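You operate a simulated robot arm through the tools that you are given. There is no shell and no other tool. Be economical: measure what you need, move in short steps, check, and stop when the job is done.

You are at the controls of a simulated two-armed robot. One attempt, no reset.

Task
Pick up the sample clamp with one hand, pass it to the other hand and put it on the sample bench shelf. Set down upright: sample clamp.

Only the result counts: the job must be done as asked and must still hold three seconds after the hand-in. Knocking over, shifting, dropping, spilling or breaking anything else fails it.

Robot
Two 7-joint arms with two-finger parallel grippers on one trunk, on a base that drives. Base frame: it is fixed to the floor where the robot stands at the start and does not move with it; the origin is under the middle of the robot, x ahead of it, y to its left, z up; the surface under the hand at the start is at about z = 0.86. Lengths are in m, angles in degrees, forces in N, time in s.
The left shoulder is at the start at [0.07, 0.176, 1.045], the right one opposite. With the tool pointing down near the work surface each hand reaches from about 0.28 to 0.74 m from the robot's upright axis, wherever it stands, measured 20 degrees to its own side. Places, roughly: sample bench shelf [0.7, 0.7, 0.2]. Payload 3.43 kg a hand.
The TCP of each hand is the grasp point between the finger pads, 0.03 m short of the fingertips. In the tool frame z runs along the fingers and y along their closing line. Largest opening 0.094 m; finger width 0.028, thickness 0.01; the body of the gripper, 0.05 by 0.096 m, starts 0.055 m behind the TCP.
Orientation is that of the tool frame in the base frame, as a unit quaternion [x, y, z, w]. With the fingers straight down and closing along the base's y, the tool's x points along the base's -x, its y along +y and its z along -z.

Tools
- The arms move only by the tool apply_moves. It takes "left_increments", "right_increments" or both (then of equal length, played together; a hand with none holds still); each is a list of rows, each a list of 3 entries, a list of its own where there are three numbers: the shift along the base's x, y, z in m, then the turn, a rotation vector about the base's x, y, z in degrees, then the finger opening in m, from 0 to 0.094. In form: [[[tx, ty, tz], [rx, ry, rz], grip], ...]. A call has 1 to 10 rows; each row is the pose to reach, as a shift and turn from the pose commanded when the call began. Rows are played at 5 a second. More than 0.05 m and 8.6 degrees between two rows, or a gripper value outside its range, and nothing of the call is played. A pose out of reach is approached as far as the arm can. The call stops where the force on the tool passes 40 N (or 10 N more than at its start, if that is more) or the arm is blocked; 0.2 s more then pass. The fingers move at their own pace (about 0.153 m/s each) and stop on an object; they squeeze with about 22 N. The grip force told is the motor's: it shows also when the fingers shut on nothing. Time passes only in rows, and 0.2 s behind the last, so rows that repeat a pose let the fingers close. The reply holds the time, the measured pose of the TCP, the force on the tool along the base axes, the opening and the grip force, in the units named above and with some noise, with the torque about the TCP (base axes, N m) and any sound that the robot's microphone picked up, and new pictures: "pictures" is both (left out), scene, wrist or none (wrist: the cameras of the hands that moved).
- Cameras (640 x 400 px; columns grow to the right, rows downward): "scene" is now at [0.1413, 0.0014, 1.3657]; the picture's right is [0.04, -1.00, 0.00], its down [-0.54, -0.02, -0.84] and it looks along [0.84, 0.04, -0.54] (base axes); focal length 273 px, centre (320, 200). "left" rides on the left gripper at [0.076, -0.014, -0.102] in its tool frame; the picture's right is [0.18, 0.98, 0.00], its down [-0.75, 0.14, -0.64] and it looks along [-0.63, 0.12, 0.77] (tool axes); focal length 243 px, centre (320, 200). "right" rides on the right gripper at [0.076, 0.014, -0.102] in its tool frame; the picture's right is [-0.18, 0.98, 0.00], its down [-0.75, -0.14, -0.64] and it looks along [-0.63, -0.12, 0.77] (tool axes); focal length 243 px, centre (320, 200). There is no depth. A picture from a camera that has moved, and an enlarged one, comes with that camera's place and axes in the base frame and with its lens.
- slide_trunk(by): slides the trunk up (or, below 0, down) by that many m; the arms and the scene camera ride with it, the base frame stays. It gives what a move gives, with no picture.
- base_move(legs): drives the robot by 1 to 6 legs, each [ahead, turn to the left] in m and degrees, along the robot's own axes; the way and the turn of a leg run together, so that a leg with both is an arc; at most 1.5 m and 180 degrees a leg. The arms and the cameras ride along, it lands a little off, and it stops where it bumps. It gives what a move gives, and a new picture of the scene camera.
- head_to(pan, tilt): turns the head with the scene camera to pan (to the left, within 86 degrees either way) and tilt (down, from -29 to 69), counted from straight ahead of the robot. It gives what a move gives, and a new picture of the scene camera.
- inspect(camera, box): a new picture of the part [left, top, right, bottom] of that camera's present view, enlarged. It takes no simulated time.
- close_job(): hands the job in; it is judged then, once.

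Work in short steps. Places have to be worked out from the pictures, the camera data and where the tool is seen: move nearer, look again, correct. Check each grasp and each placing, and mend what went wrong. You have 120 turns and 260 pictures in all, those below and enlarged ones among them. Open the grippers and draw the arms clear of the work before you hand the job in, unless the task says otherwise; then end with one line.

The tools are called after "Request:" as name(argument=value, ...) on one line, values as JSON. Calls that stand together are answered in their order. apply_moves: Moves the arms, as the interface text tells. Its arguments: {"type":"object","properties":{"left_increments":{"type":"array"},"right_increments":{"type":"array"},"pictures":{"type":"string","enum":["both","scene","wrist","none"]}},"required":[]} The other tools are called the same way: slide_trunk (by) slides the trunk up or down; base_move (legs) drives the base; head_to (pan, tilt) turns the head that bears the scene camera; inspect (camera, box) takes an enlarged picture of a part of a camera's view; close_job () hands the job in.

At the start:

```text
clock: 0.0
left_tool_pos: [0.5192, 0.277, 1.1438]
left_orientation: [0.0, 1.0, -0.001, -0.001]
left_ft_force: [0.4, -1.7, -0.2]
left_moment: [0.0, 0.0, -0.03]
left_grip_width: 0.0942
left_finger_force: 0.0
right_tool_pos: [0.5415, -0.2149, 1.0762]
right_orientation: [0.0, 1.0, 0.0, 0.0]
right_ft_force: [-0.3, 0.7, -0.8]
right_moment: [-0.02, -0.03, -0.03]
right_grip_width: 0.0941
right_finger_force: 0.0
trunk travel left (down, up): [-0.625, 0.215]
robot x, y, heading: [0.0004, -0.0016, -0.1]
head pan, tilt: [2.6, 32.5]
```

scene: 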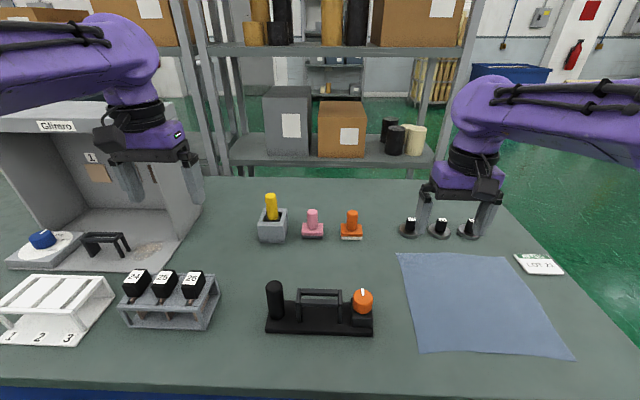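
right: 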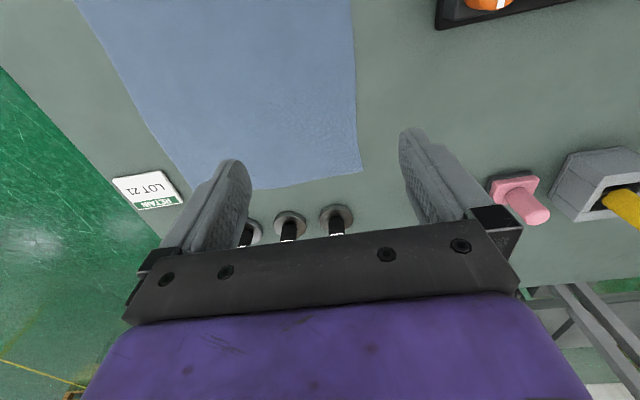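
left: 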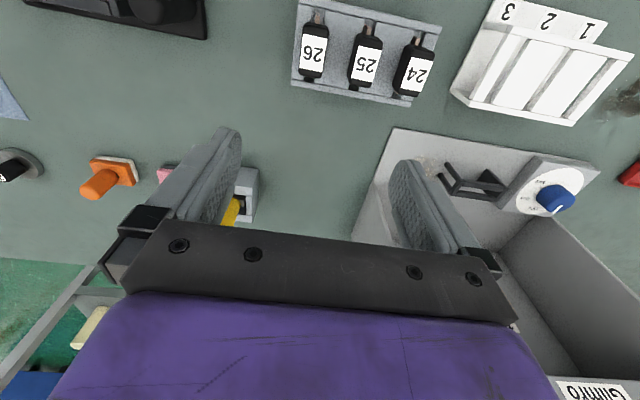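

The likely clamp is either the black handled item in front or the black bracket in the enclosure; I look closer at both.

Request:
inspect(camera="scene", box=[230, 250, 410, 362])

Request:
inspect(camera="scene", box=[0, 180, 240, 350])

Request:
head_to(pan=50, tilt=45)

```text
3.56 times, centred on (320, 306) of scene
camera zoom: at [0.1413, 0.0014, 1.3657], right [0.04, -1.0, 0.0], down [-0.54, -0.02, -0.84], along [0.84, 0.04, -0.54], focal length 972 px, centre (320, -177)
```

zoom: 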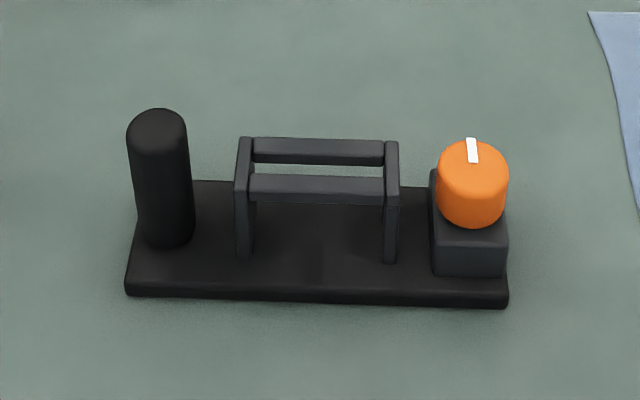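

```text
2.35 times, centred on (120, 265) of scene
camera zoom: at [0.1413, 0.0014, 1.3657], right [0.04, -1.0, 0.0], down [-0.54, -0.02, -0.84], along [0.84, 0.04, -0.54], focal length 643 px, centre (791, 47)
```

zoom: 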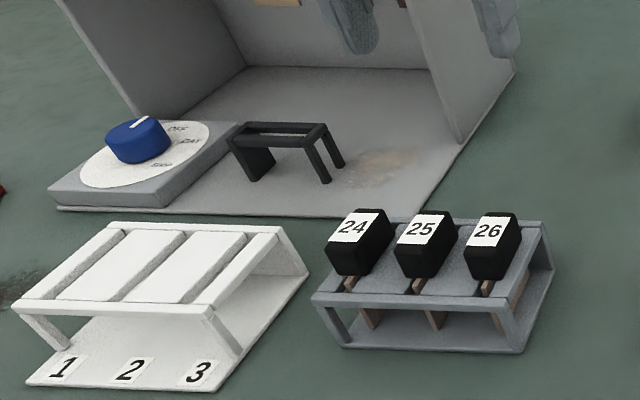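

```text
clock: 1.1
left_tool_pos: [0.5192, 0.2768, 1.1437]
left_orientation: [0.0, 1.0, 0.0, 0.0]
left_ft_force: [0.3, -0.4, 0.0]
left_moment: [-0.02, -0.01, 0.04]
left_grip_width: 0.0939
left_finger_force: 0.0
right_tool_pos: [0.5407, -0.215, 1.0748]
right_orientation: [0.0, 1.0, -0.001, 0.001]
right_ft_force: [0.2, -0.1, 0.7]
right_moment: [0.0, 0.04, 0.03]
right_grip_width: 0.0939
right_finger_force: 0.0
trunk travel left (down, up): [-0.625, 0.215]
robot x, y, heading: [-0.0011, -0.0023, -0.3]
head pan, tilt: [50.0, 45.0]
camera scene: at [0.1045, 0.0597, 1.3471], right [0.77, -0.64, 0.0], down [-0.46, -0.54, -0.71], along [0.45, 0.54, -0.71], focal length 273 px, centre (320, 200)
```

scene: 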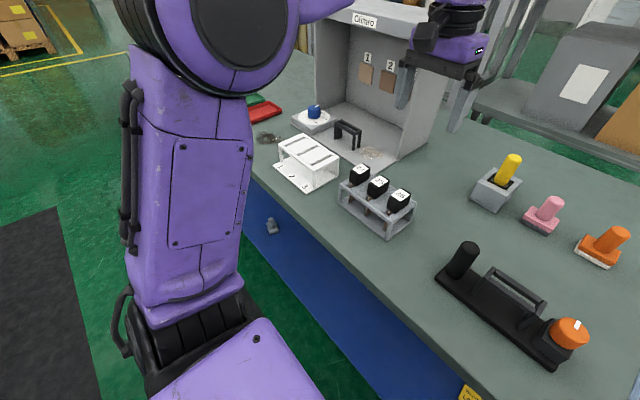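

I zoom in on the items from this angle for labels.

Request:
inspect(camera="scene", box=[240, 60, 440, 200])

Request:
inspect(camera="scene", box=[420, 140, 640, 400])

Request:
head_to(pan=80, tilt=30)

Request:
head_to(pan=0, tilt=69)

Request:
head_to(pan=-60, tilt=35)

```text
2.86 times, centred on (340, 130) of scene
camera zoom: at [0.1045, 0.0597, 1.3471], right [0.77, -0.64, 0.0], down [-0.46, -0.54, -0.71], along [0.45, 0.54, -0.71], focal length 781 px, centre (263, 400)
```

zoom: 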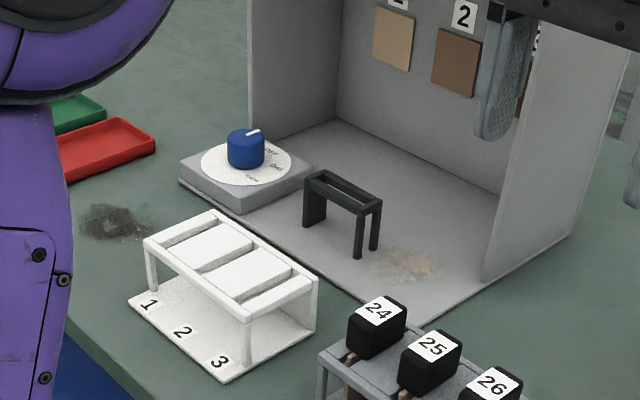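

```text
1.54 times, centred on (530, 270) of scene
camera zoom: at [0.1045, 0.0597, 1.3471], right [0.77, -0.64, 0.0], down [-0.46, -0.54, -0.71], along [0.45, 0.54, -0.71], focal length 420 px, centre (-3, 92)
```

zoom: 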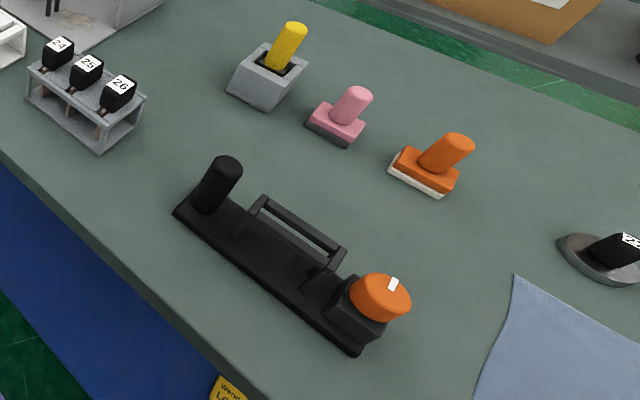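

```text
clock: 2.1
left_tool_pos: [0.5183, 0.2764, 1.1426]
left_orientation: [0.0, 1.0, 0.001, -0.001]
left_ft_force: [0.1, 0.2, -0.6]
left_moment: [-0.01, 0.0, 0.01]
left_grip_width: 0.0938
left_finger_force: 0.1
right_tool_pos: [0.5418, -0.2147, 1.0752]
right_orientation: [0.0, 1.0, 0.0, 0.0]
right_ft_force: [0.7, -0.3, -0.5]
right_moment: [0.01, 0.0, -0.01]
right_grip_width: 0.0939
right_finger_force: 0.1
trunk travel left (down, up): [-0.625, 0.215]
robot x, y, heading: [0.0001, -0.001, 0.1]
head pan, tilt: [80.0, 30.0]
camera scene: at [0.0679, 0.0864, 1.3696], right [0.98, -0.17, 0.0], down [-0.09, -0.49, -0.87], along [0.15, 0.85, -0.5], focal length 273 px, centre (320, 200)
```

scene: 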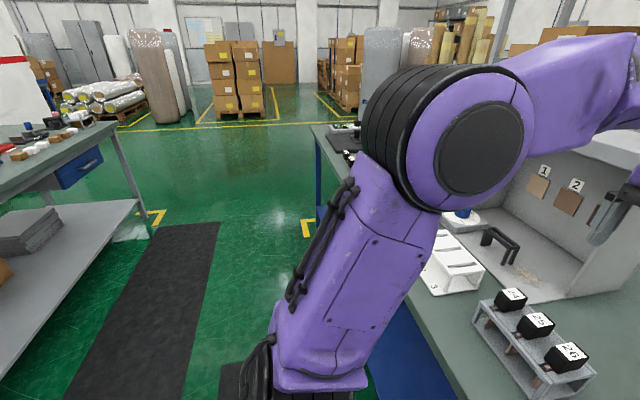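

```text
clock: 3.6
left_tool_pos: [0.518, 0.2774, 1.1433]
left_orientation: [0.0, 1.0, 0.0, -0.001]
left_ft_force: [0.3, 0.2, 0.2]
left_moment: [-0.01, -0.04, 0.04]
left_grip_width: 0.0939
left_finger_force: 0.1
right_tool_pos: [0.5418, -0.2143, 1.0755]
right_orientation: [0.0, 1.0, 0.0, 0.0]
right_ft_force: [0.0, -0.3, -0.1]
right_moment: [0.0, -0.02, 0.02]
right_grip_width: 0.0941
right_finger_force: 0.1
trunk travel left (down, up): [-0.625, 0.215]
robot x, y, heading: [0.0014, 0.0001, -0.0]
head pan, tilt: [0.0, 68.8]
camera scene: at [0.108, -0.0025, 1.3182], right [0.0, -1.0, 0.0], down [-0.93, 0.0, -0.36], along [0.36, 0.0, -0.93], focal length 273 px, centre (320, 200)
```

scene: 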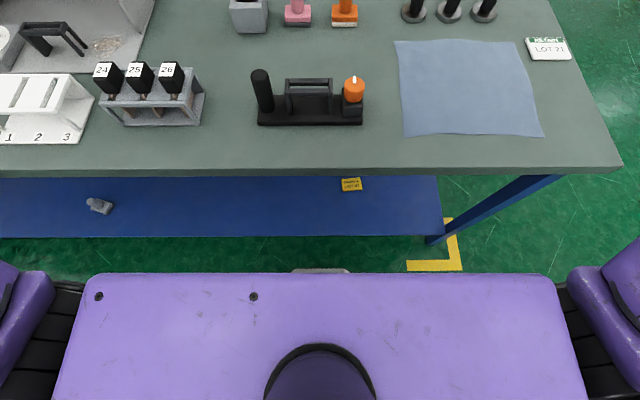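

```text
clock: 4.9
left_tool_pos: [0.5191, 0.2768, 1.143]
left_orientation: [0.0, 1.0, -0.001, 0.001]
left_ft_force: [0.0, -1.0, -0.8]
left_moment: [0.01, 0.0, 0.02]
left_grip_width: 0.0939
left_finger_force: 0.1
right_tool_pos: [0.5415, -0.2137, 1.075]
right_orientation: [0.0, 1.0, 0.0, 0.0]
right_ft_force: [-0.3, -0.1, -0.6]
right_moment: [0.03, 0.01, 0.01]
right_grip_width: 0.0939
right_finger_force: 0.0
trunk travel left (down, up): [-0.625, 0.215]
robot x, y, heading: [0.0021, 0.0006, -0.0]
head pan, tilt: [-60.0, 35.0]
camera scene: at [0.0962, -0.0788, 1.3618], right [-0.87, -0.5, 0.0], down [-0.29, 0.5, -0.82], along [0.41, -0.71, -0.57], focal length 273 px, centre (320, 200)
```

scene: 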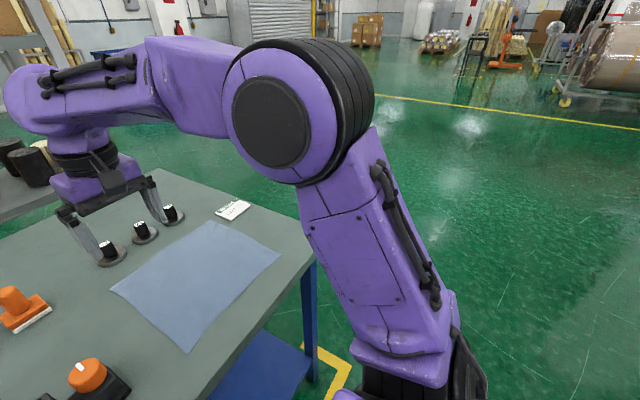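

The blue lower deck is the bench shelf. I look straight down again to read the yellow note and check whatever is on the shelf.

Request:
head_to(pan=0, tilt=60)

Request:
inspect(camera="scene", box=[300, 200, 400, 262])

Request:
inspect(camera="scene", box=[0, 0, 240, 150])

Request:
inspect(camera="scene", box=[220, 90, 400, 200])

Request:
inspect(camera="left", box=[380, 120, 640, 260])

```text
clock: 6.2
left_tool_pos: [0.518, 0.2765, 1.1437]
left_orientation: [0.0, 1.0, 0.0, 0.0]
left_ft_force: [-1.4, -0.1, -0.8]
left_moment: [0.0, -0.01, 0.01]
left_grip_width: 0.0941
left_finger_force: 0.0
right_tool_pos: [0.5408, -0.2141, 1.0742]
right_orientation: [0.0, 1.0, 0.001, 0.0]
right_ft_force: [0.0, 0.1, -0.2]
right_moment: [0.0, 0.02, 0.03]
right_grip_width: 0.0939
right_finger_force: 0.0
trunk travel left (down, up): [-0.625, 0.215]
robot x, y, heading: [-0.0009, 0.002, -0.0]
head pan, tilt: [0.0, 60.0]
camera scene: at [0.1188, -0.0027, 1.3276], right [0.0, -1.0, 0.0], down [-0.87, 0.0, -0.5], along [0.5, 0.0, -0.87], focal length 273 px, centre (320, 200)
```

scene: 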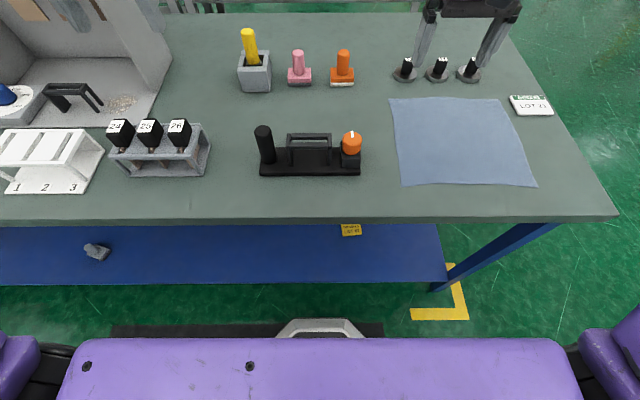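

```text
6.40 times, centred on (350, 231) of scene
camera zoom: at [0.1188, -0.0027, 1.3276], right [0.0, -1.0, 0.0], down [-0.87, 0.0, -0.5], along [0.5, 0.0, -0.87], focal length 1749 px, centre (128, 2)
```

zoom: 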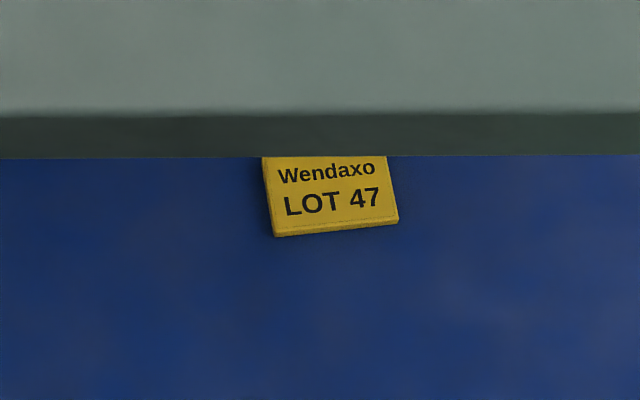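

```text
2.67 times, centred on (120, 75) of scene
camera zoom: at [0.1188, -0.0027, 1.3276], right [0.0, -1.0, 0.0], down [-0.87, 0.0, -0.5], along [0.5, 0.0, -0.87], focal length 729 px, centre (853, 533)
```

zoom: 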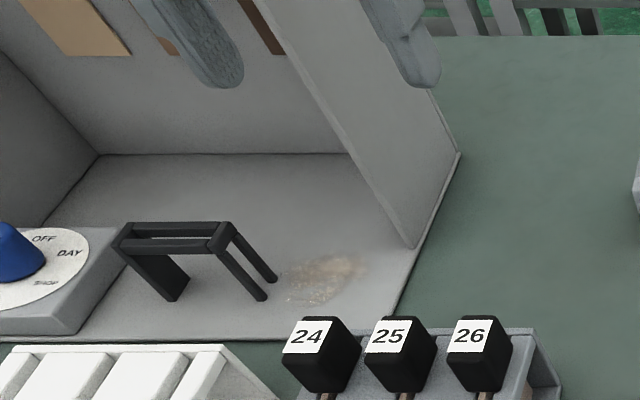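

```text
3.56 times, centred on (310, 145) of scene
camera zoom: at [0.1188, -0.0027, 1.3276], right [0.0, -1.0, 0.0], down [-0.87, 0.0, -0.5], along [0.5, 0.0, -0.87], focal length 972 px, centre (356, 396)
```

zoom: 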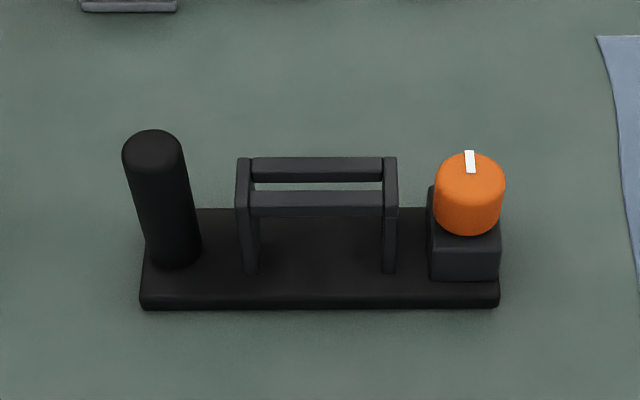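

```text
2.46 times, centred on (510, 190) of left
camera zoom: at [0.4426, 0.2615, 1.2451], right [-0.18, 0.98, 0.0], down [0.75, 0.14, 0.64], along [0.63, 0.12, -0.77], focal length 597 px, centre (-148, 225)
```

zoom: 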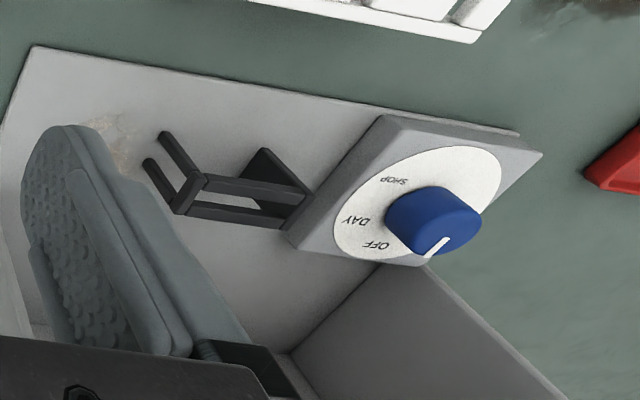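

The free-standing item with post, two-rail frame and orange clamping knob is the sample clamp. I put its base at x≈0.45–0.515, y≈-0.086–0.123, and the post at about (0.48, 0.104), top z≈0.95. The plan is left hand on the post, then right hand on the frame. I bring the left hand above the post for a closer look.

Request:
apply_moves(left_increments=[[[-0.01, -0.045, 0], [0, 0, 0], 0.094], [[-0.02, -0.09, 0], [0, 0, 0], 0.094], [[-0.03, -0.135, 0], [0, 0, 0], 0.07], [[-0.037, -0.173, -0.01], [0, 0, 0], 0.06], [[-0.037, -0.173, -0.05], [0, 0, 0], 0.055], [[-0.037, -0.173, -0.08], [0, 0, 0], 0.055], [[-0.037, -0.173, -0.08], [0, 0, 0], 0.055]], right_increments=[[[0, -0.01, 0.01], [0, 0, 0], 0.094], [[0, -0.02, 0.02], [0, 0, 0], 0.094], [[0, -0.02, 0.03], [0, 0, 0], 0.094], [[0, -0.02, 0.03], [0, 0, 0], 0.094], [[0, -0.02, 0.03], [0, 0, 0], 0.094], [[0, -0.02, 0.03], [0, 0, 0], 0.094], [[0, -0.02, 0.03], [0, 0, 0], 0.094]])

```text
clock: 7.8
left_tool_pos: [0.4804, 0.102, 1.063]
left_orientation: [0.001, 1.0, 0.0, -0.001]
left_ft_force: [-0.3, 0.0, -0.9]
left_moment: [-0.04, 0.0, 0.02]
left_grip_width: 0.0554
left_finger_force: 0.1
right_tool_pos: [0.5409, -0.2351, 1.106]
right_orientation: [0.0, 1.0, 0.0, 0.0]
right_ft_force: [-0.5, 0.1, 0.2]
right_moment: [0.01, -0.01, -0.02]
right_grip_width: 0.0939
right_finger_force: 0.0
trunk travel left (down, up): [-0.625, 0.215]
robot x, y, heading: [-0.0025, -0.0009, -0.0]
head pan, tilt: [0.0, 60.0]
camera scene: at [0.1184, -0.003, 1.3276], right [0.0, -1.0, 0.0], down [-0.87, 0.0, -0.5], along [0.5, 0.0, -0.87], focal length 273 px, centre (320, 200)
camera right: at [0.4644, -0.2207, 1.2086], right [0.18, 0.98, 0.0], down [0.75, -0.14, 0.64], along [0.63, -0.12, -0.77], focal length 243 px, centre (320, 200)
camera left: at [0.4048, 0.0868, 1.1646], right [-0.18, 0.98, 0.0], down [0.75, 0.14, 0.64], along [0.63, 0.12, -0.77], focal length 243 px, centre (320, 200)
```

scene: 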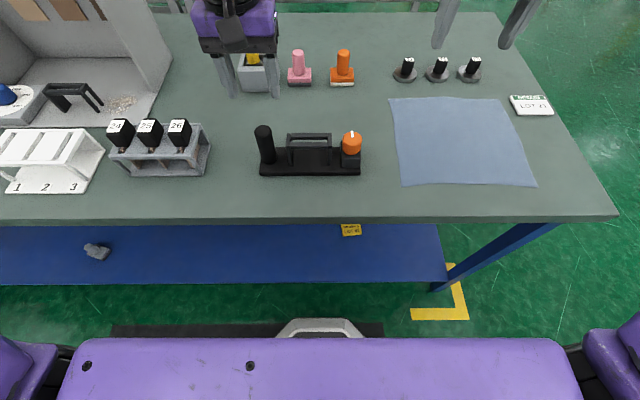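
right: 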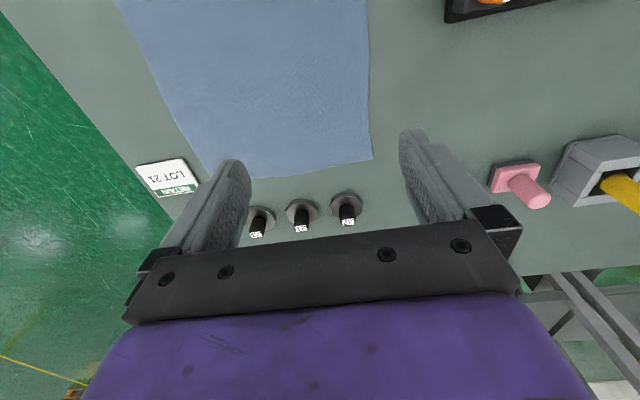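
left: 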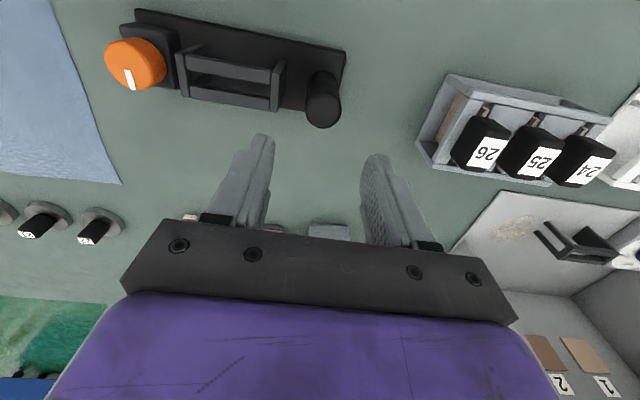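

Both views put the post top at about (0.482, 0.104, 0.95). I lower the left hand around it, with the TCP down to z≈0.918.

Request:
apply_moves(left_increments=[[[0.002, 0.002, -0.04], [0, 0, 0], 0.052], [[0.002, 0.002, -0.08], [0, 0, 0], 0.052], [[0.002, 0.002, -0.1], [0, 0, 0], 0.052], [[0.002, 0.002, -0.1], [0, 0, 0], 0.052]])

Request:
inspect(camera="scene", box=[220, 60, 400, 200])

```text
clock: 8.8
left_tool_pos: [0.483, 0.1055, 0.9614]
left_orientation: [0.0, 1.0, -0.001, 0.001]
left_ft_force: [0.5, 0.2, -0.8]
left_moment: [0.03, 0.0, 0.02]
left_grip_width: 0.052
left_finger_force: 0.0
right_tool_pos: [0.541, -0.2355, 1.1048]
right_orientation: [0.001, 1.0, 0.0, 0.0]
right_ft_force: [-0.7, -0.4, 0.3]
right_moment: [0.02, -0.03, -0.01]
right_grip_width: 0.0942
right_finger_force: 0.0
trunk travel left (down, up): [-0.625, 0.215]
robot x, y, heading: [0.0014, -0.0011, 0.1]
head pan, tilt: [0.0, 60.0]
camera scene: at [0.1186, -0.0027, 1.3276], right [0.0, -1.0, 0.0], down [-0.87, 0.0, -0.5], along [0.5, 0.0, -0.87], focal length 273 px, centre (320, 200)
camera left: at [0.4076, 0.0899, 1.0643], right [-0.18, 0.98, 0.0], down [0.75, 0.14, 0.64], along [0.63, 0.12, -0.77], focal length 243 px, centre (320, 200)
```

scene: 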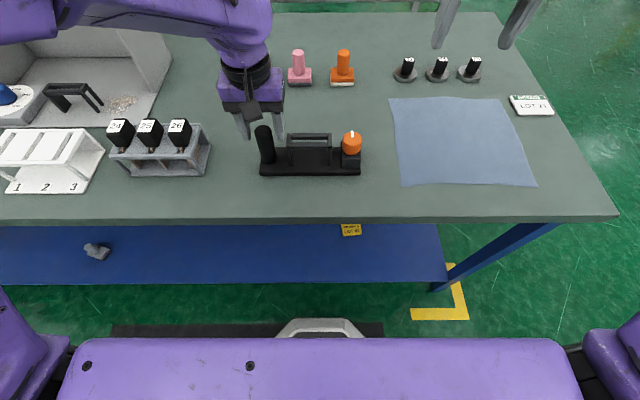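
left: 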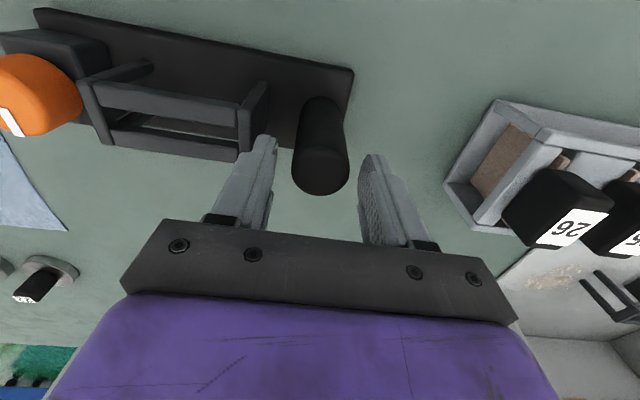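

```text
2.86 times, centred on (310, 130) of scene
camera zoom: at [0.1186, -0.0027, 1.3276], right [0.0, -1.0, 0.0], down [-0.87, 0.0, -0.5], along [0.5, 0.0, -0.87], focal length 781 px, centre (349, 400)
```

zoom: 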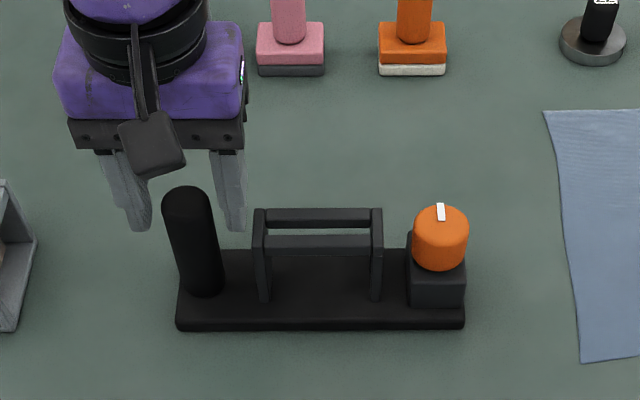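

Fingers straddle the post line correctly. I descend 4 cm and close.

Request:
apply_moves(left_increments=[[[-0.002, -0.001, -0.025], [0, 0, 0], 0.052], [[-0.002, -0.001, -0.043], [0, 0, 0], 0.052], [[-0.002, -0.001, -0.043], [0, 0, 0], 0.052]])

```text
clock: 9.4
left_tool_pos: [0.4815, 0.1025, 0.9355]
left_orientation: [0.002, 1.0, -0.003, 0.005]
left_ft_force: [-14.1, 1.3, 18.8]
left_moment: [-0.71, 0.29, -0.6]
left_grip_width: 0.0517
left_finger_force: 0.1
right_tool_pos: [0.5387, -0.2354, 1.1067]
right_orientation: [0.0, 1.0, -0.001, 0.0]
right_ft_force: [0.0, -0.4, -0.5]
right_moment: [0.0, 0.04, 0.02]
right_grip_width: 0.0938
right_finger_force: 0.1
trunk travel left (down, up): [-0.625, 0.215]
robot x, y, heading: [-0.0017, -0.0016, 0.2]
head pan, tilt: [0.0, 60.0]
stopped in row 2 (left hand): the force on the tool passed its limit at 49 N (the readings are from after the stop); the commanded pose is now the measured one
camera scene: at [0.1158, -0.0026, 1.328], right [0.0, -1.0, 0.0], down [-0.86, 0.0, -0.5], along [0.5, 0.0, -0.86], focal length 273 px, centre (320, 200)
camera left: at [0.4039, 0.0885, 1.0364], right [-0.18, 0.98, -0.01], down [0.75, 0.14, 0.65], along [0.64, 0.11, -0.76], focal length 243 px, centre (320, 200)
```

scene: 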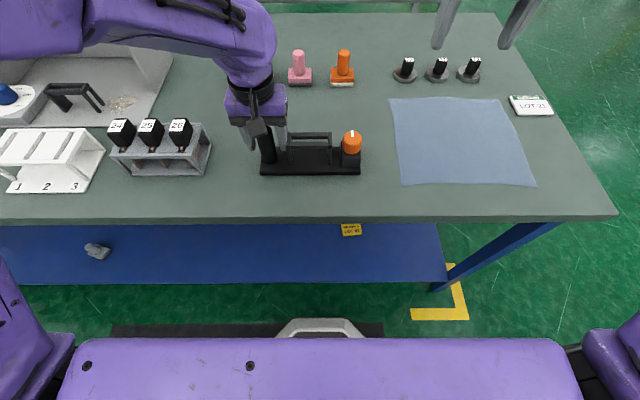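
left: 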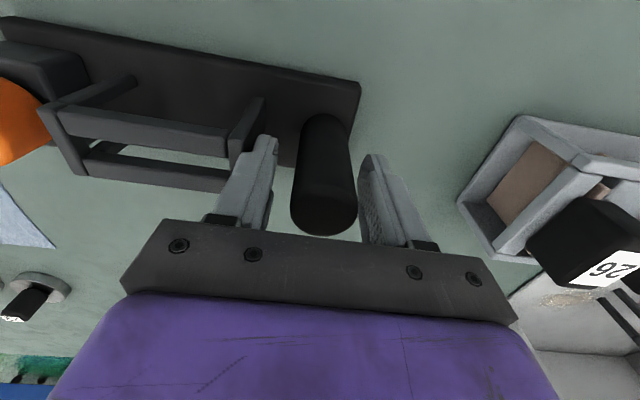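

The moment shows the right fingertip touched the frame's leg at y≈0.063. I raise, shift the hand 4 mm to +y, narrow the opening, then look.

Request:
apply_moves(left_increments=[[[0, 0, 0.025], [0, 0, 0], 0.052], [[0.0, 0.004, 0.025], [0, 0, 0], 0.046], [[0.0, 0.004, 0.025], [0, 0, 0], 0.046]], pictures="wrist")

Request:
inspect(camera="scene", box=[220, 60, 400, 200])

```text
clock: 10.2
left_tool_pos: [0.4835, 0.1075, 0.9571]
left_orientation: [0.001, 1.0, -0.002, 0.004]
left_ft_force: [-0.3, 0.0, 0.4]
left_moment: [0.04, -0.02, 0.01]
left_grip_width: 0.0458
left_finger_force: 0.0
right_tool_pos: [0.5411, -0.2357, 1.1048]
right_orientation: [0.0, 1.0, 0.0, -0.001]
right_ft_force: [-0.5, -1.3, -0.1]
right_moment: [0.0, -0.01, 0.02]
right_grip_width: 0.0937
right_finger_force: 0.0
trunk travel left (down, up): [-0.625, 0.215]
robot x, y, heading: [0.0004, -0.0027, 0.0]
head pan, tilt: [0.0, 60.0]
camera left: at [0.4069, 0.0925, 1.0596], right [-0.18, 0.98, -0.01], down [0.75, 0.14, 0.65], along [0.64, 0.11, -0.76], focal length 243 px, centre (320, 200)
```

left: 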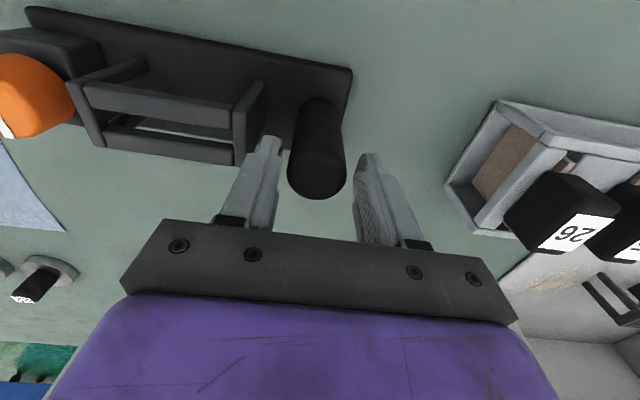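

```text
2.86 times, centred on (310, 130) of scene
camera zoom: at [0.1194, -0.0028, 1.3275], right [0.0, -1.0, 0.0], down [-0.87, 0.0, -0.5], along [0.5, 0.0, -0.87], focal length 781 px, centre (349, 400)
```

zoom: 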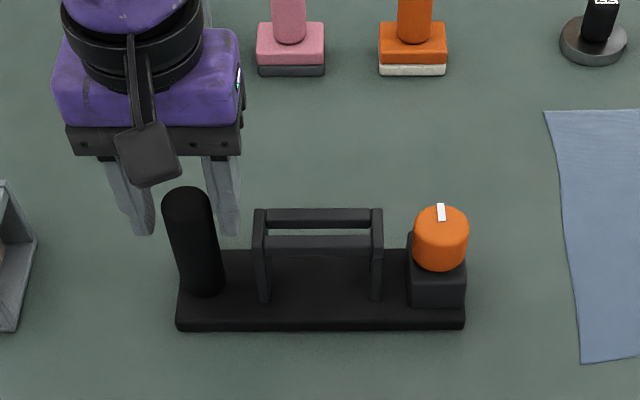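

Post is now centred between the fingers with clearance to the frame. I descend to z≈0.918.

Request:
apply_moves(left_increments=[[[-0.002, 0, -0.02], [0, 0, 0], 0.046], [[-0.002, 0, -0.039], [0, 0, 0], 0.046], [[-0.002, 0, -0.039], [0, 0, 0], 0.046]])

```text
clock: 11.0
left_tool_pos: [0.481, 0.1083, 0.9182]
left_orientation: [0.002, 1.0, -0.002, 0.004]
left_ft_force: [-0.3, 0.1, -0.6]
left_moment: [-0.04, 0.01, -0.02]
left_grip_width: 0.0461
left_finger_force: 0.0
right_tool_pos: [0.5416, -0.234, 1.105]
right_orientation: [0.0, 1.0, 0.0, 0.0]
right_ft_force: [-0.1, 0.0, -0.1]
right_moment: [0.0, -0.02, 0.01]
right_grip_width: 0.0936
right_finger_force: 0.1
trunk travel left (down, up): [-0.625, 0.215]
robot x, y, heading: [-0.0015, -0.0027, -0.0]
head pan, tilt: [0.0, 60.0]
camera scene: at [0.1184, -0.0026, 1.3276], right [0.0, -1.0, 0.0], down [-0.87, 0.0, -0.5], along [0.5, 0.0, -0.87], focal length 273 px, centre (320, 200)
camera left: at [0.4039, 0.0923, 1.0208], right [-0.18, 0.98, -0.01], down [0.75, 0.14, 0.65], along [0.64, 0.11, -0.76], focal length 243 px, centre (320, 200)
```

scene: 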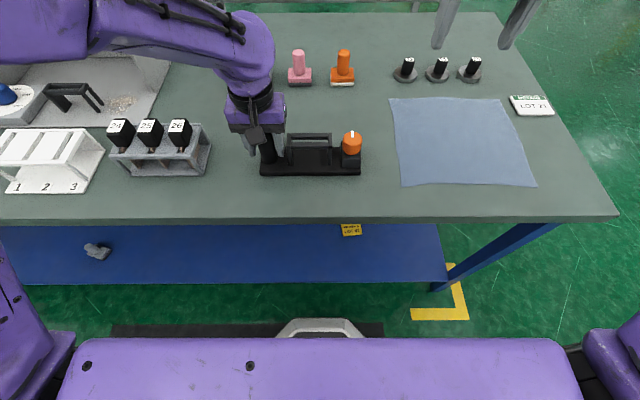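
left: 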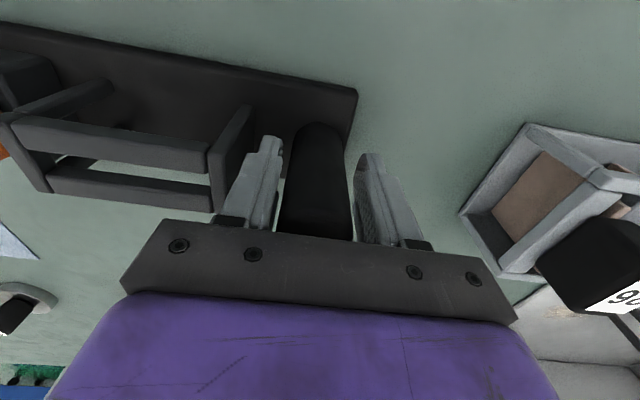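

The fingers are around the post with no contact force. I close, then lift 2 cm to test.

Request:
apply_moves(left_increments=[[[0, 0, 0], [0, 0, 0], 0.02], [[0, 0, 0], [0, 0, 0], 0.02], [[0, 0, 0], [0, 0, 0], 0.02]], pictures="none")

Request:
apply_moves(left_increments=[[[0, 0, 0.01], [0, 0, 0], 0.02], [[0, 0, 0.025], [0, 0, 0], 0.02], [[0, 0, 0.025], [0, 0, 0], 0.02]])

Request:
inspect(camera="scene", box=[220, 60, 400, 200])

```text
clock: 11.8
left_tool_pos: [0.4818, 0.1067, 0.919]
left_orientation: [0.002, 1.0, -0.002, 0.004]
left_ft_force: [-1.2, -2.0, -0.4]
left_moment: [0.57, -0.04, -0.01]
left_grip_width: 0.0316
left_finger_force: 21.8
right_tool_pos: [0.5414, -0.2354, 1.1051]
right_orientation: [0.0, 1.0, 0.0, -0.002]
right_ft_force: [0.2, -0.5, 0.8]
right_moment: [-0.01, -0.01, -0.01]
right_grip_width: 0.0938
right_finger_force: 0.0
trunk travel left (down, up): [-0.625, 0.215]
robot x, y, heading: [0.0005, -0.002, 0.1]
head pan, tilt: [0.0, 60.0]
```

```text
clock: 12.6
left_tool_pos: [0.4821, 0.1071, 0.9431]
left_orientation: [0.0, 1.0, -0.003, 0.004]
left_ft_force: [0.2, -0.5, -6.2]
left_moment: [0.57, -0.01, -0.06]
left_grip_width: 0.0316
left_finger_force: 21.7
right_tool_pos: [0.5425, -0.2356, 1.1031]
right_orientation: [0.0, 1.0, 0.0, -0.001]
right_ft_force: [0.4, -0.8, 0.4]
right_moment: [0.02, -0.01, -0.02]
right_grip_width: 0.094
right_finger_force: 0.1
trunk travel left (down, up): [-0.625, 0.215]
robot x, y, heading: [-0.0011, -0.0004, 0.1]
head pan, tilt: [0.0, 60.0]
camera scene: at [0.1201, -0.0025, 1.3274], right [0.0, -1.0, 0.0], down [-0.87, 0.0, -0.5], along [0.5, 0.0, -0.87], focal length 273 px, centre (320, 200)
camera left: at [0.4055, 0.0922, 1.0451], right [-0.18, 0.98, -0.01], down [0.75, 0.14, 0.65], along [0.64, 0.11, -0.76], focal length 243 px, centre (320, 200)
```

scene: 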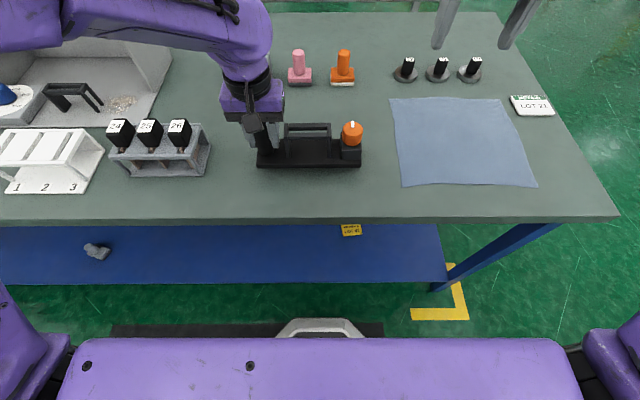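
left: 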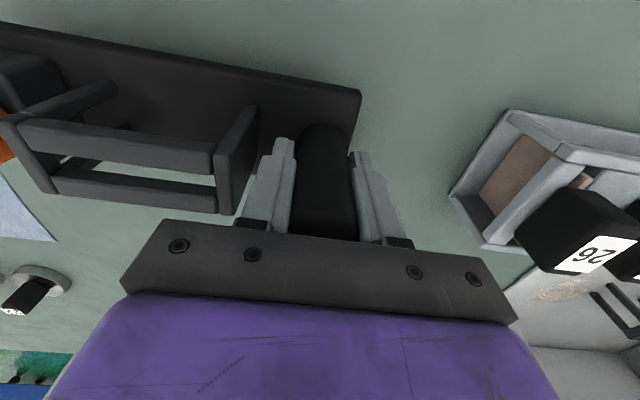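

```text
2.86 times, centred on (310, 130) of scene
camera zoom: at [0.1201, -0.0025, 1.3274], right [0.0, -1.0, 0.0], down [-0.87, 0.0, -0.5], along [0.5, 0.0, -0.87], focal length 781 px, centre (349, 400)
```

zoom: 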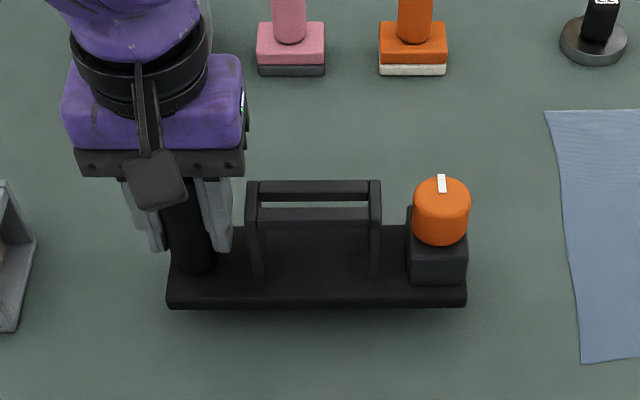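

The clamp is lifted level: weight ≈6.2 N with its centre of mass about 0.09 m right of the post, i.e. at the frame's middle. I raise it another 6 cm and yaw the right hand so that it closes along x.

Request:
apply_moves(left_increments=[[[0, 0, 0.02], [0, 0, 0], 0.02], [[0, 0, 0.04], [0, 0, 0], 0.02], [[0, 0, 0.057], [0, 0, 0], 0.02], [[0, 0, 0.057], [0, 0, 0], 0.02], [[0, 0, 0.057], [0, 0, 0], 0.02], [[0, 0, 0.057], [0, 0, 0], 0.02], [[0, 0, 0.057], [0, 0, 0], 0.02], [[0, 0, 0.057], [0, 0, 0], 0.02], [[0, 0, 0.057], [0, 0, 0], 0.02], [[0, 0, 0.057], [0, 0, 0], 0.02]], right_increments=[[[0, 0, 0.01], [0, 0, 8.5], 0.094], [[-0.01, 0, 0.02], [0, 0, 17], 0.094], [[-0.02, 0.01, 0.03], [0, 0, 25.5], 0.094], [[-0.03, 0.02, 0.04], [0, 0, 34], 0.094], [[-0.04, 0.03, 0.05], [0, 0, 42.5], 0.094], [[-0.05, 0.04, 0.055], [0, 0, 51], 0.094], [[-0.06, 0.05, 0.055], [0, 0, 59.5], 0.094], [[-0.06, 0.05, 0.055], [0, 0, 68], 0.094], [[-0.06, 0.05, 0.055], [0, 0, 76.5], 0.08], [[-0.06, 0.05, 0.055], [0, 0, 85], 0.07]])

```text
clock: 14.8
left_tool_pos: [0.4822, 0.1066, 0.9995]
left_orientation: [0.001, 1.0, -0.001, 0.004]
left_ft_force: [-0.2, 1.2, -5.7]
left_moment: [0.54, -0.04, 0.02]
left_grip_width: 0.0315
left_finger_force: 22.1
right_tool_pos: [0.4818, -0.1855, 1.1601]
right_orientation: [-0.677, 0.736, 0.0, 0.0]
right_ft_force: [0.9, 0.6, -0.1]
right_moment: [0.0, -0.01, 0.04]
right_grip_width: 0.0699
right_finger_force: 0.0
trunk travel left (down, up): [-0.625, 0.215]
robot x, y, heading: [0.0014, -0.0052, -0.2]
head pan, tilt: [0.0, 60.0]
camera scene: at [0.1196, -0.0028, 1.3275], right [0.0, -1.0, 0.0], down [-0.87, 0.0, -0.5], along [0.5, 0.0, -0.87], focal length 273 px, centre (320, 200)
camera right: at [0.4614, -0.2589, 1.2627], right [-0.96, 0.27, 0.0], down [0.2, 0.74, 0.64], along [0.17, 0.62, -0.77], focal length 243 px, centre (320, 200)
camera left: at [0.4051, 0.0922, 1.1018], right [-0.18, 0.98, -0.01], down [0.75, 0.14, 0.65], along [0.64, 0.11, -0.76], focal length 243 px, centre (320, 200)
```

scene: 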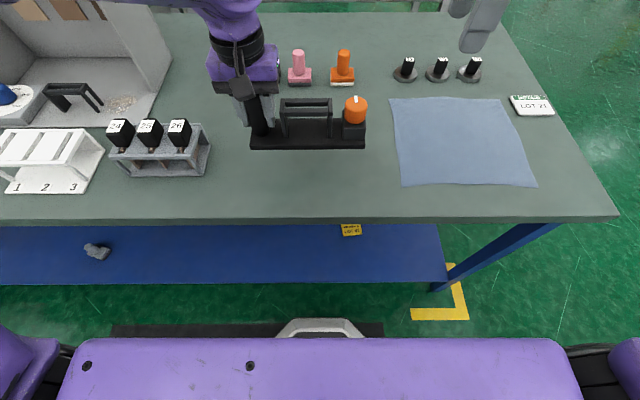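
right: 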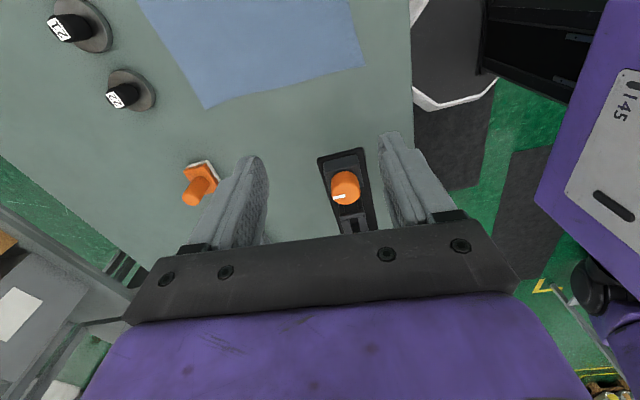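
left: 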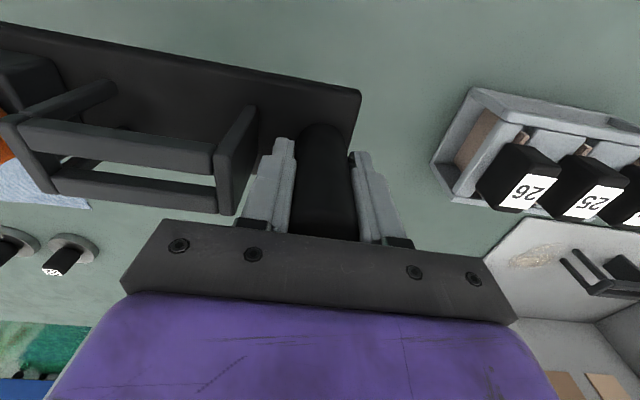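

Clamp holds level. I finish the yaw and lean the right hand's wrist 20° towards -y to stay clear of the left hand, stopping short of the frame.

Request:
apply_moves(right_increments=[[[0, 0.035, 0], [6.7, -0.3, 1.65], 0.07], [[0, 0.07, -0.01], [13.4, -0.6, 3.3], 0.07], [[0, 0.105, -0.02], [20, -0.87, 4.95], 0.07], [[0, 0.15, -0.02], [20, -0.87, 4.95], 0.07], [[0, 0.18, -0.03], [20, -0.87, 4.95], 0.07], [[0, 0.18, -0.03], [20, -0.87, 4.95], 0.07]])

Request:
inspect(camera="scene", box=[200, 20, 420, 180])

```text
clock: 16.2
left_tool_pos: [0.4816, 0.1063, 1.0004]
left_orientation: [0.002, 1.0, -0.001, 0.004]
left_ft_force: [-0.1, -1.5, -6.0]
left_moment: [0.57, 0.02, 0.01]
left_grip_width: 0.0317
left_finger_force: 22.5
right_tool_pos: [0.482, -0.0042, 1.1283]
right_orientation: [-0.696, 0.696, 0.123, 0.123]
right_ft_force: [-1.0, 0.3, 0.3]
right_moment: [-0.01, 0.02, -0.02]
right_grip_width: 0.0699
right_finger_force: 0.0
trunk travel left (down, up): [-0.625, 0.215]
robot x, y, heading: [0.0016, 0.002, 0.2]
head pan, tilt: [0.0, 60.0]
camera scene: at [0.1193, -0.0035, 1.3275], right [0.0, -1.0, 0.0], down [-0.87, 0.0, -0.5], along [0.5, 0.0, -0.87], focal length 273 px, centre (320, 200)
camera right: at [0.4678, -0.1111, 1.1999], right [-0.98, 0.17, 0.06], down [0.14, 0.49, 0.86], along [0.12, 0.86, -0.5], focal length 243 px, centre (320, 200)
```

scene: 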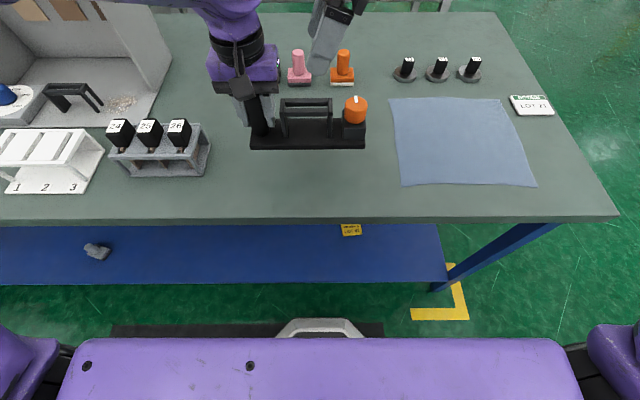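
right: 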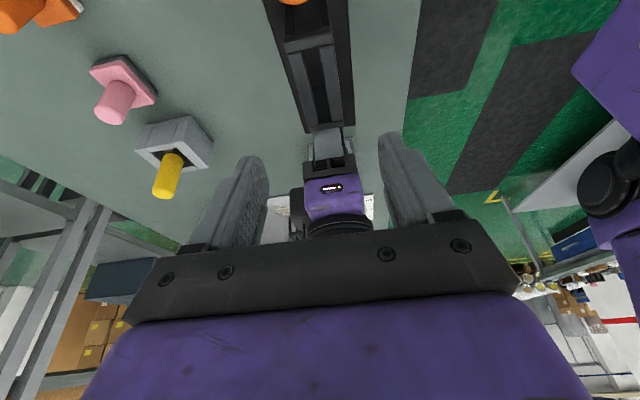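

```text
2.50 times, centred on (310, 100) of scene
camera zoom: at [0.1193, -0.0035, 1.3275], right [0.0, -1.0, 0.0], down [-0.87, 0.0, -0.5], along [0.5, 0.0, -0.87], focal length 683 px, centre (345, 450)
```

zoom: 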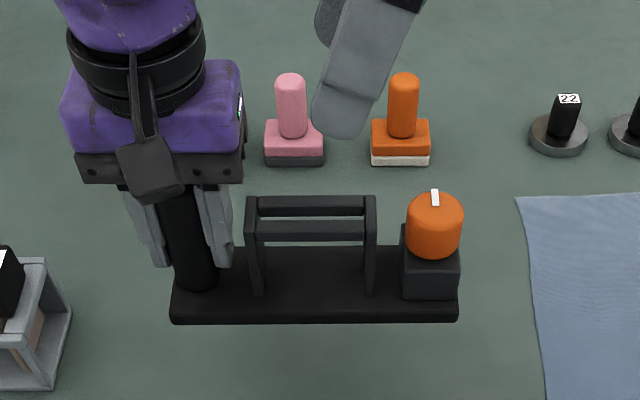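

Frame centre sits at about (0.482, 0.019, 1.01). I lower the right hand over the frame in steps.

Request:
apply_moves(right_increments=[[[0, 0.02, -0.03], [0, 0, 0], 0.07], [[0, 0.021, -0.06], [0, 0, 0], 0.07], [[0, 0.021, -0.08], [0, 0, 0], 0.07], [[0, 0.021, -0.08], [0, 0, 0], 0.07]])

Request:
inspect(camera="scene", box=[200, 20, 420, 180])

```text
clock: 17.2
left_tool_pos: [0.4829, 0.1069, 0.9999]
left_orientation: [0.002, 1.0, -0.003, 0.003]
left_ft_force: [0.3, 0.5, -6.6]
left_moment: [0.56, -0.01, -0.02]
left_grip_width: 0.0317
left_finger_force: 21.7
right_tool_pos: [0.4811, 0.0158, 1.05]
right_orientation: [-0.696, 0.697, 0.122, 0.122]
right_ft_force: [0.6, -0.1, -0.5]
right_moment: [0.01, -0.03, -0.01]
right_grip_width: 0.07
right_finger_force: 0.0
trunk travel left (down, up): [-0.625, 0.215]
robot x, y, heading: [-0.0012, -0.0006, 0.1]
head pan, tilt: [0.0, 60.0]
camera scene: at [0.1195, -0.0024, 1.3275], right [0.0, -1.0, 0.0], down [-0.87, 0.0, -0.5], along [0.5, 0.0, -0.87], focal length 273 px, centre (320, 200)
camera right: at [0.4667, -0.0902, 1.1203], right [-0.98, 0.17, 0.06], down [0.14, 0.49, 0.86], along [0.12, 0.85, -0.51], focal length 243 px, centre (320, 200)
```

scene: 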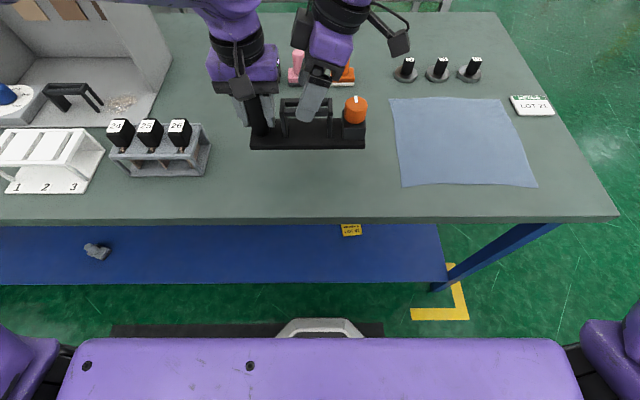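
right: 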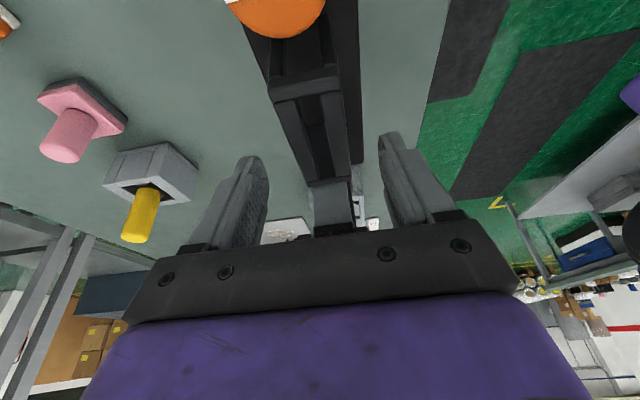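

```text
2.50 times, centred on (310, 100) of scene
camera zoom: at [0.1195, -0.0024, 1.3275], right [0.0, -1.0, 0.0], down [-0.87, 0.0, -0.5], along [0.5, 0.0, -0.87], focal length 683 px, centre (345, 450)
```

zoom: 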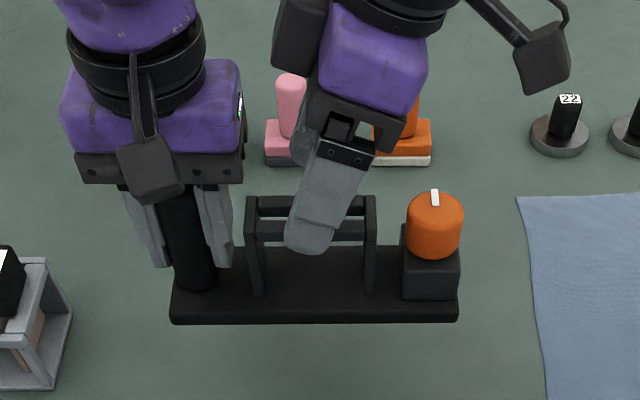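

Finger straddles the frame cleanly. I descend the last 4 cm and then close.

Request:
apply_moves(right_increments=[[[0, 0, -0.02], [0, 0, 0], 0.07], [[0, 0, -0.04], [0, 0, 0], 0.07], [[0, 0, -0.04], [0, 0, 0], 0.07]], pictures="wrist")

Request:
inspect(camera="scene", box=[200, 20, 420, 180])

```text
clock: 18.0
left_tool_pos: [0.4816, 0.1076, 1.0004]
left_orientation: [0.002, 1.0, -0.003, 0.005]
left_ft_force: [-0.5, -0.1, -5.5]
left_moment: [0.56, -0.02, 0.0]
left_grip_width: 0.0319
left_finger_force: 21.8
right_tool_pos: [0.481, 0.0173, 1.0089]
right_orientation: [-0.696, 0.697, 0.123, 0.123]
right_ft_force: [0.2, 0.1, -0.1]
right_moment: [-0.03, 0.0, 0.02]
right_grip_width: 0.0698
right_finger_force: 0.0
trunk travel left (down, up): [-0.625, 0.215]
robot x, y, heading: [-0.0034, 0.0007, 0.1]
head pan, tilt: [0.0, 60.0]
camera right: at [0.4667, -0.0894, 1.0797], right [-0.98, 0.17, 0.06], down [0.14, 0.49, 0.86], along [0.12, 0.85, -0.51], focal length 243 px, centre (320, 200)
```

right: 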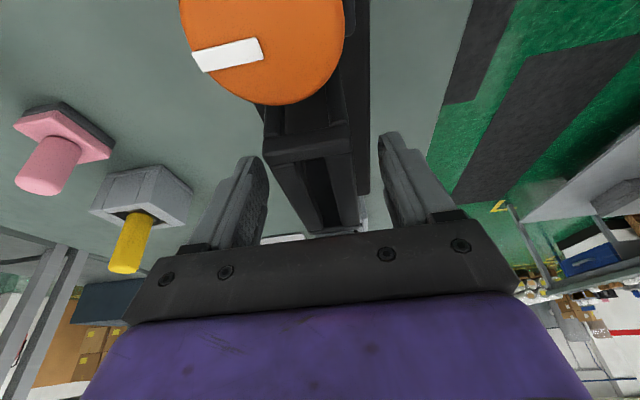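

```text
2.50 times, centred on (310, 100) of scene
camera zoom: at [0.1193, -0.0025, 1.3275], right [0.0, -1.0, 0.0], down [-0.87, 0.0, -0.5], along [0.5, 0.0, -0.87], focal length 683 px, centre (345, 450)
```

zoom: 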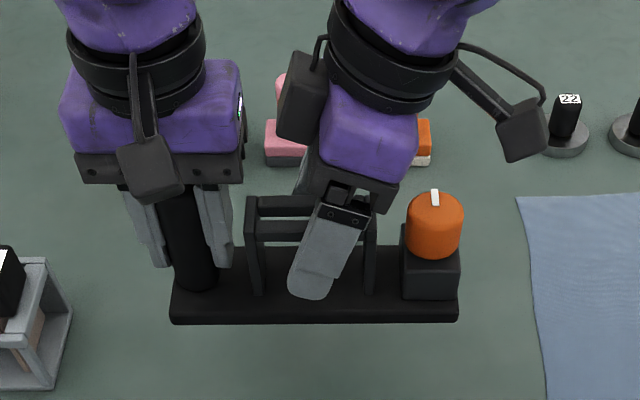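

Positioned between the legs; I close the right hand.

Request:
apply_moves(right_increments=[[[0, 0, 0], [0, 0, 0], 0.02], [[0, 0, 0], [0, 0, 0], 0.02], [[0, 0, 0], [0, 0, 0], 0.02], [[0, 0, 0], [0, 0, 0], 0.02]], pictures="wrist")

```text
clock: 19.0
left_tool_pos: [0.4811, 0.1072, 1.0012]
left_orientation: [0.0, 1.0, -0.002, 0.004]
left_ft_force: [5.9, 1.0, -5.3]
left_moment: [0.55, 0.1, 0.01]
left_grip_width: 0.0319
left_finger_force: 22.0
right_tool_pos: [0.481, 0.0171, 1.0096]
right_orientation: [0.697, -0.696, -0.123, -0.122]
right_ft_force: [-6.5, -2.4, -0.4]
right_moment: [0.01, -0.04, 0.63]
right_grip_width: 0.0403
right_finger_force: 21.6
trunk travel left (down, up): [-0.625, 0.215]
robot x, y, heading: [-0.0015, -0.0002, -0.1]
head pan, tilt: [0.0, 60.0]
camera right: at [0.4668, -0.0893, 1.0798], right [-0.98, 0.17, 0.06], down [0.14, 0.49, 0.86], along [0.12, 0.85, -0.51], focal length 243 px, centre (320, 200)
```

right: 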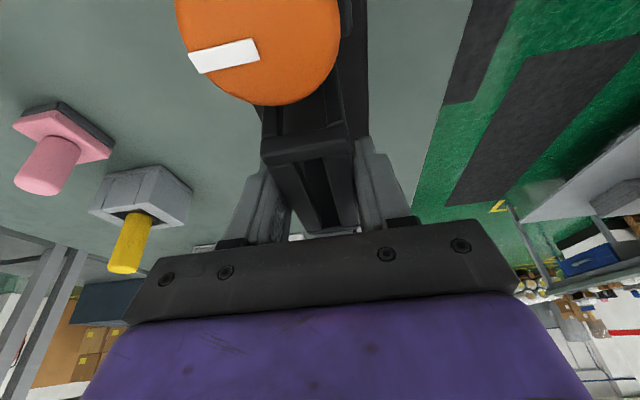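

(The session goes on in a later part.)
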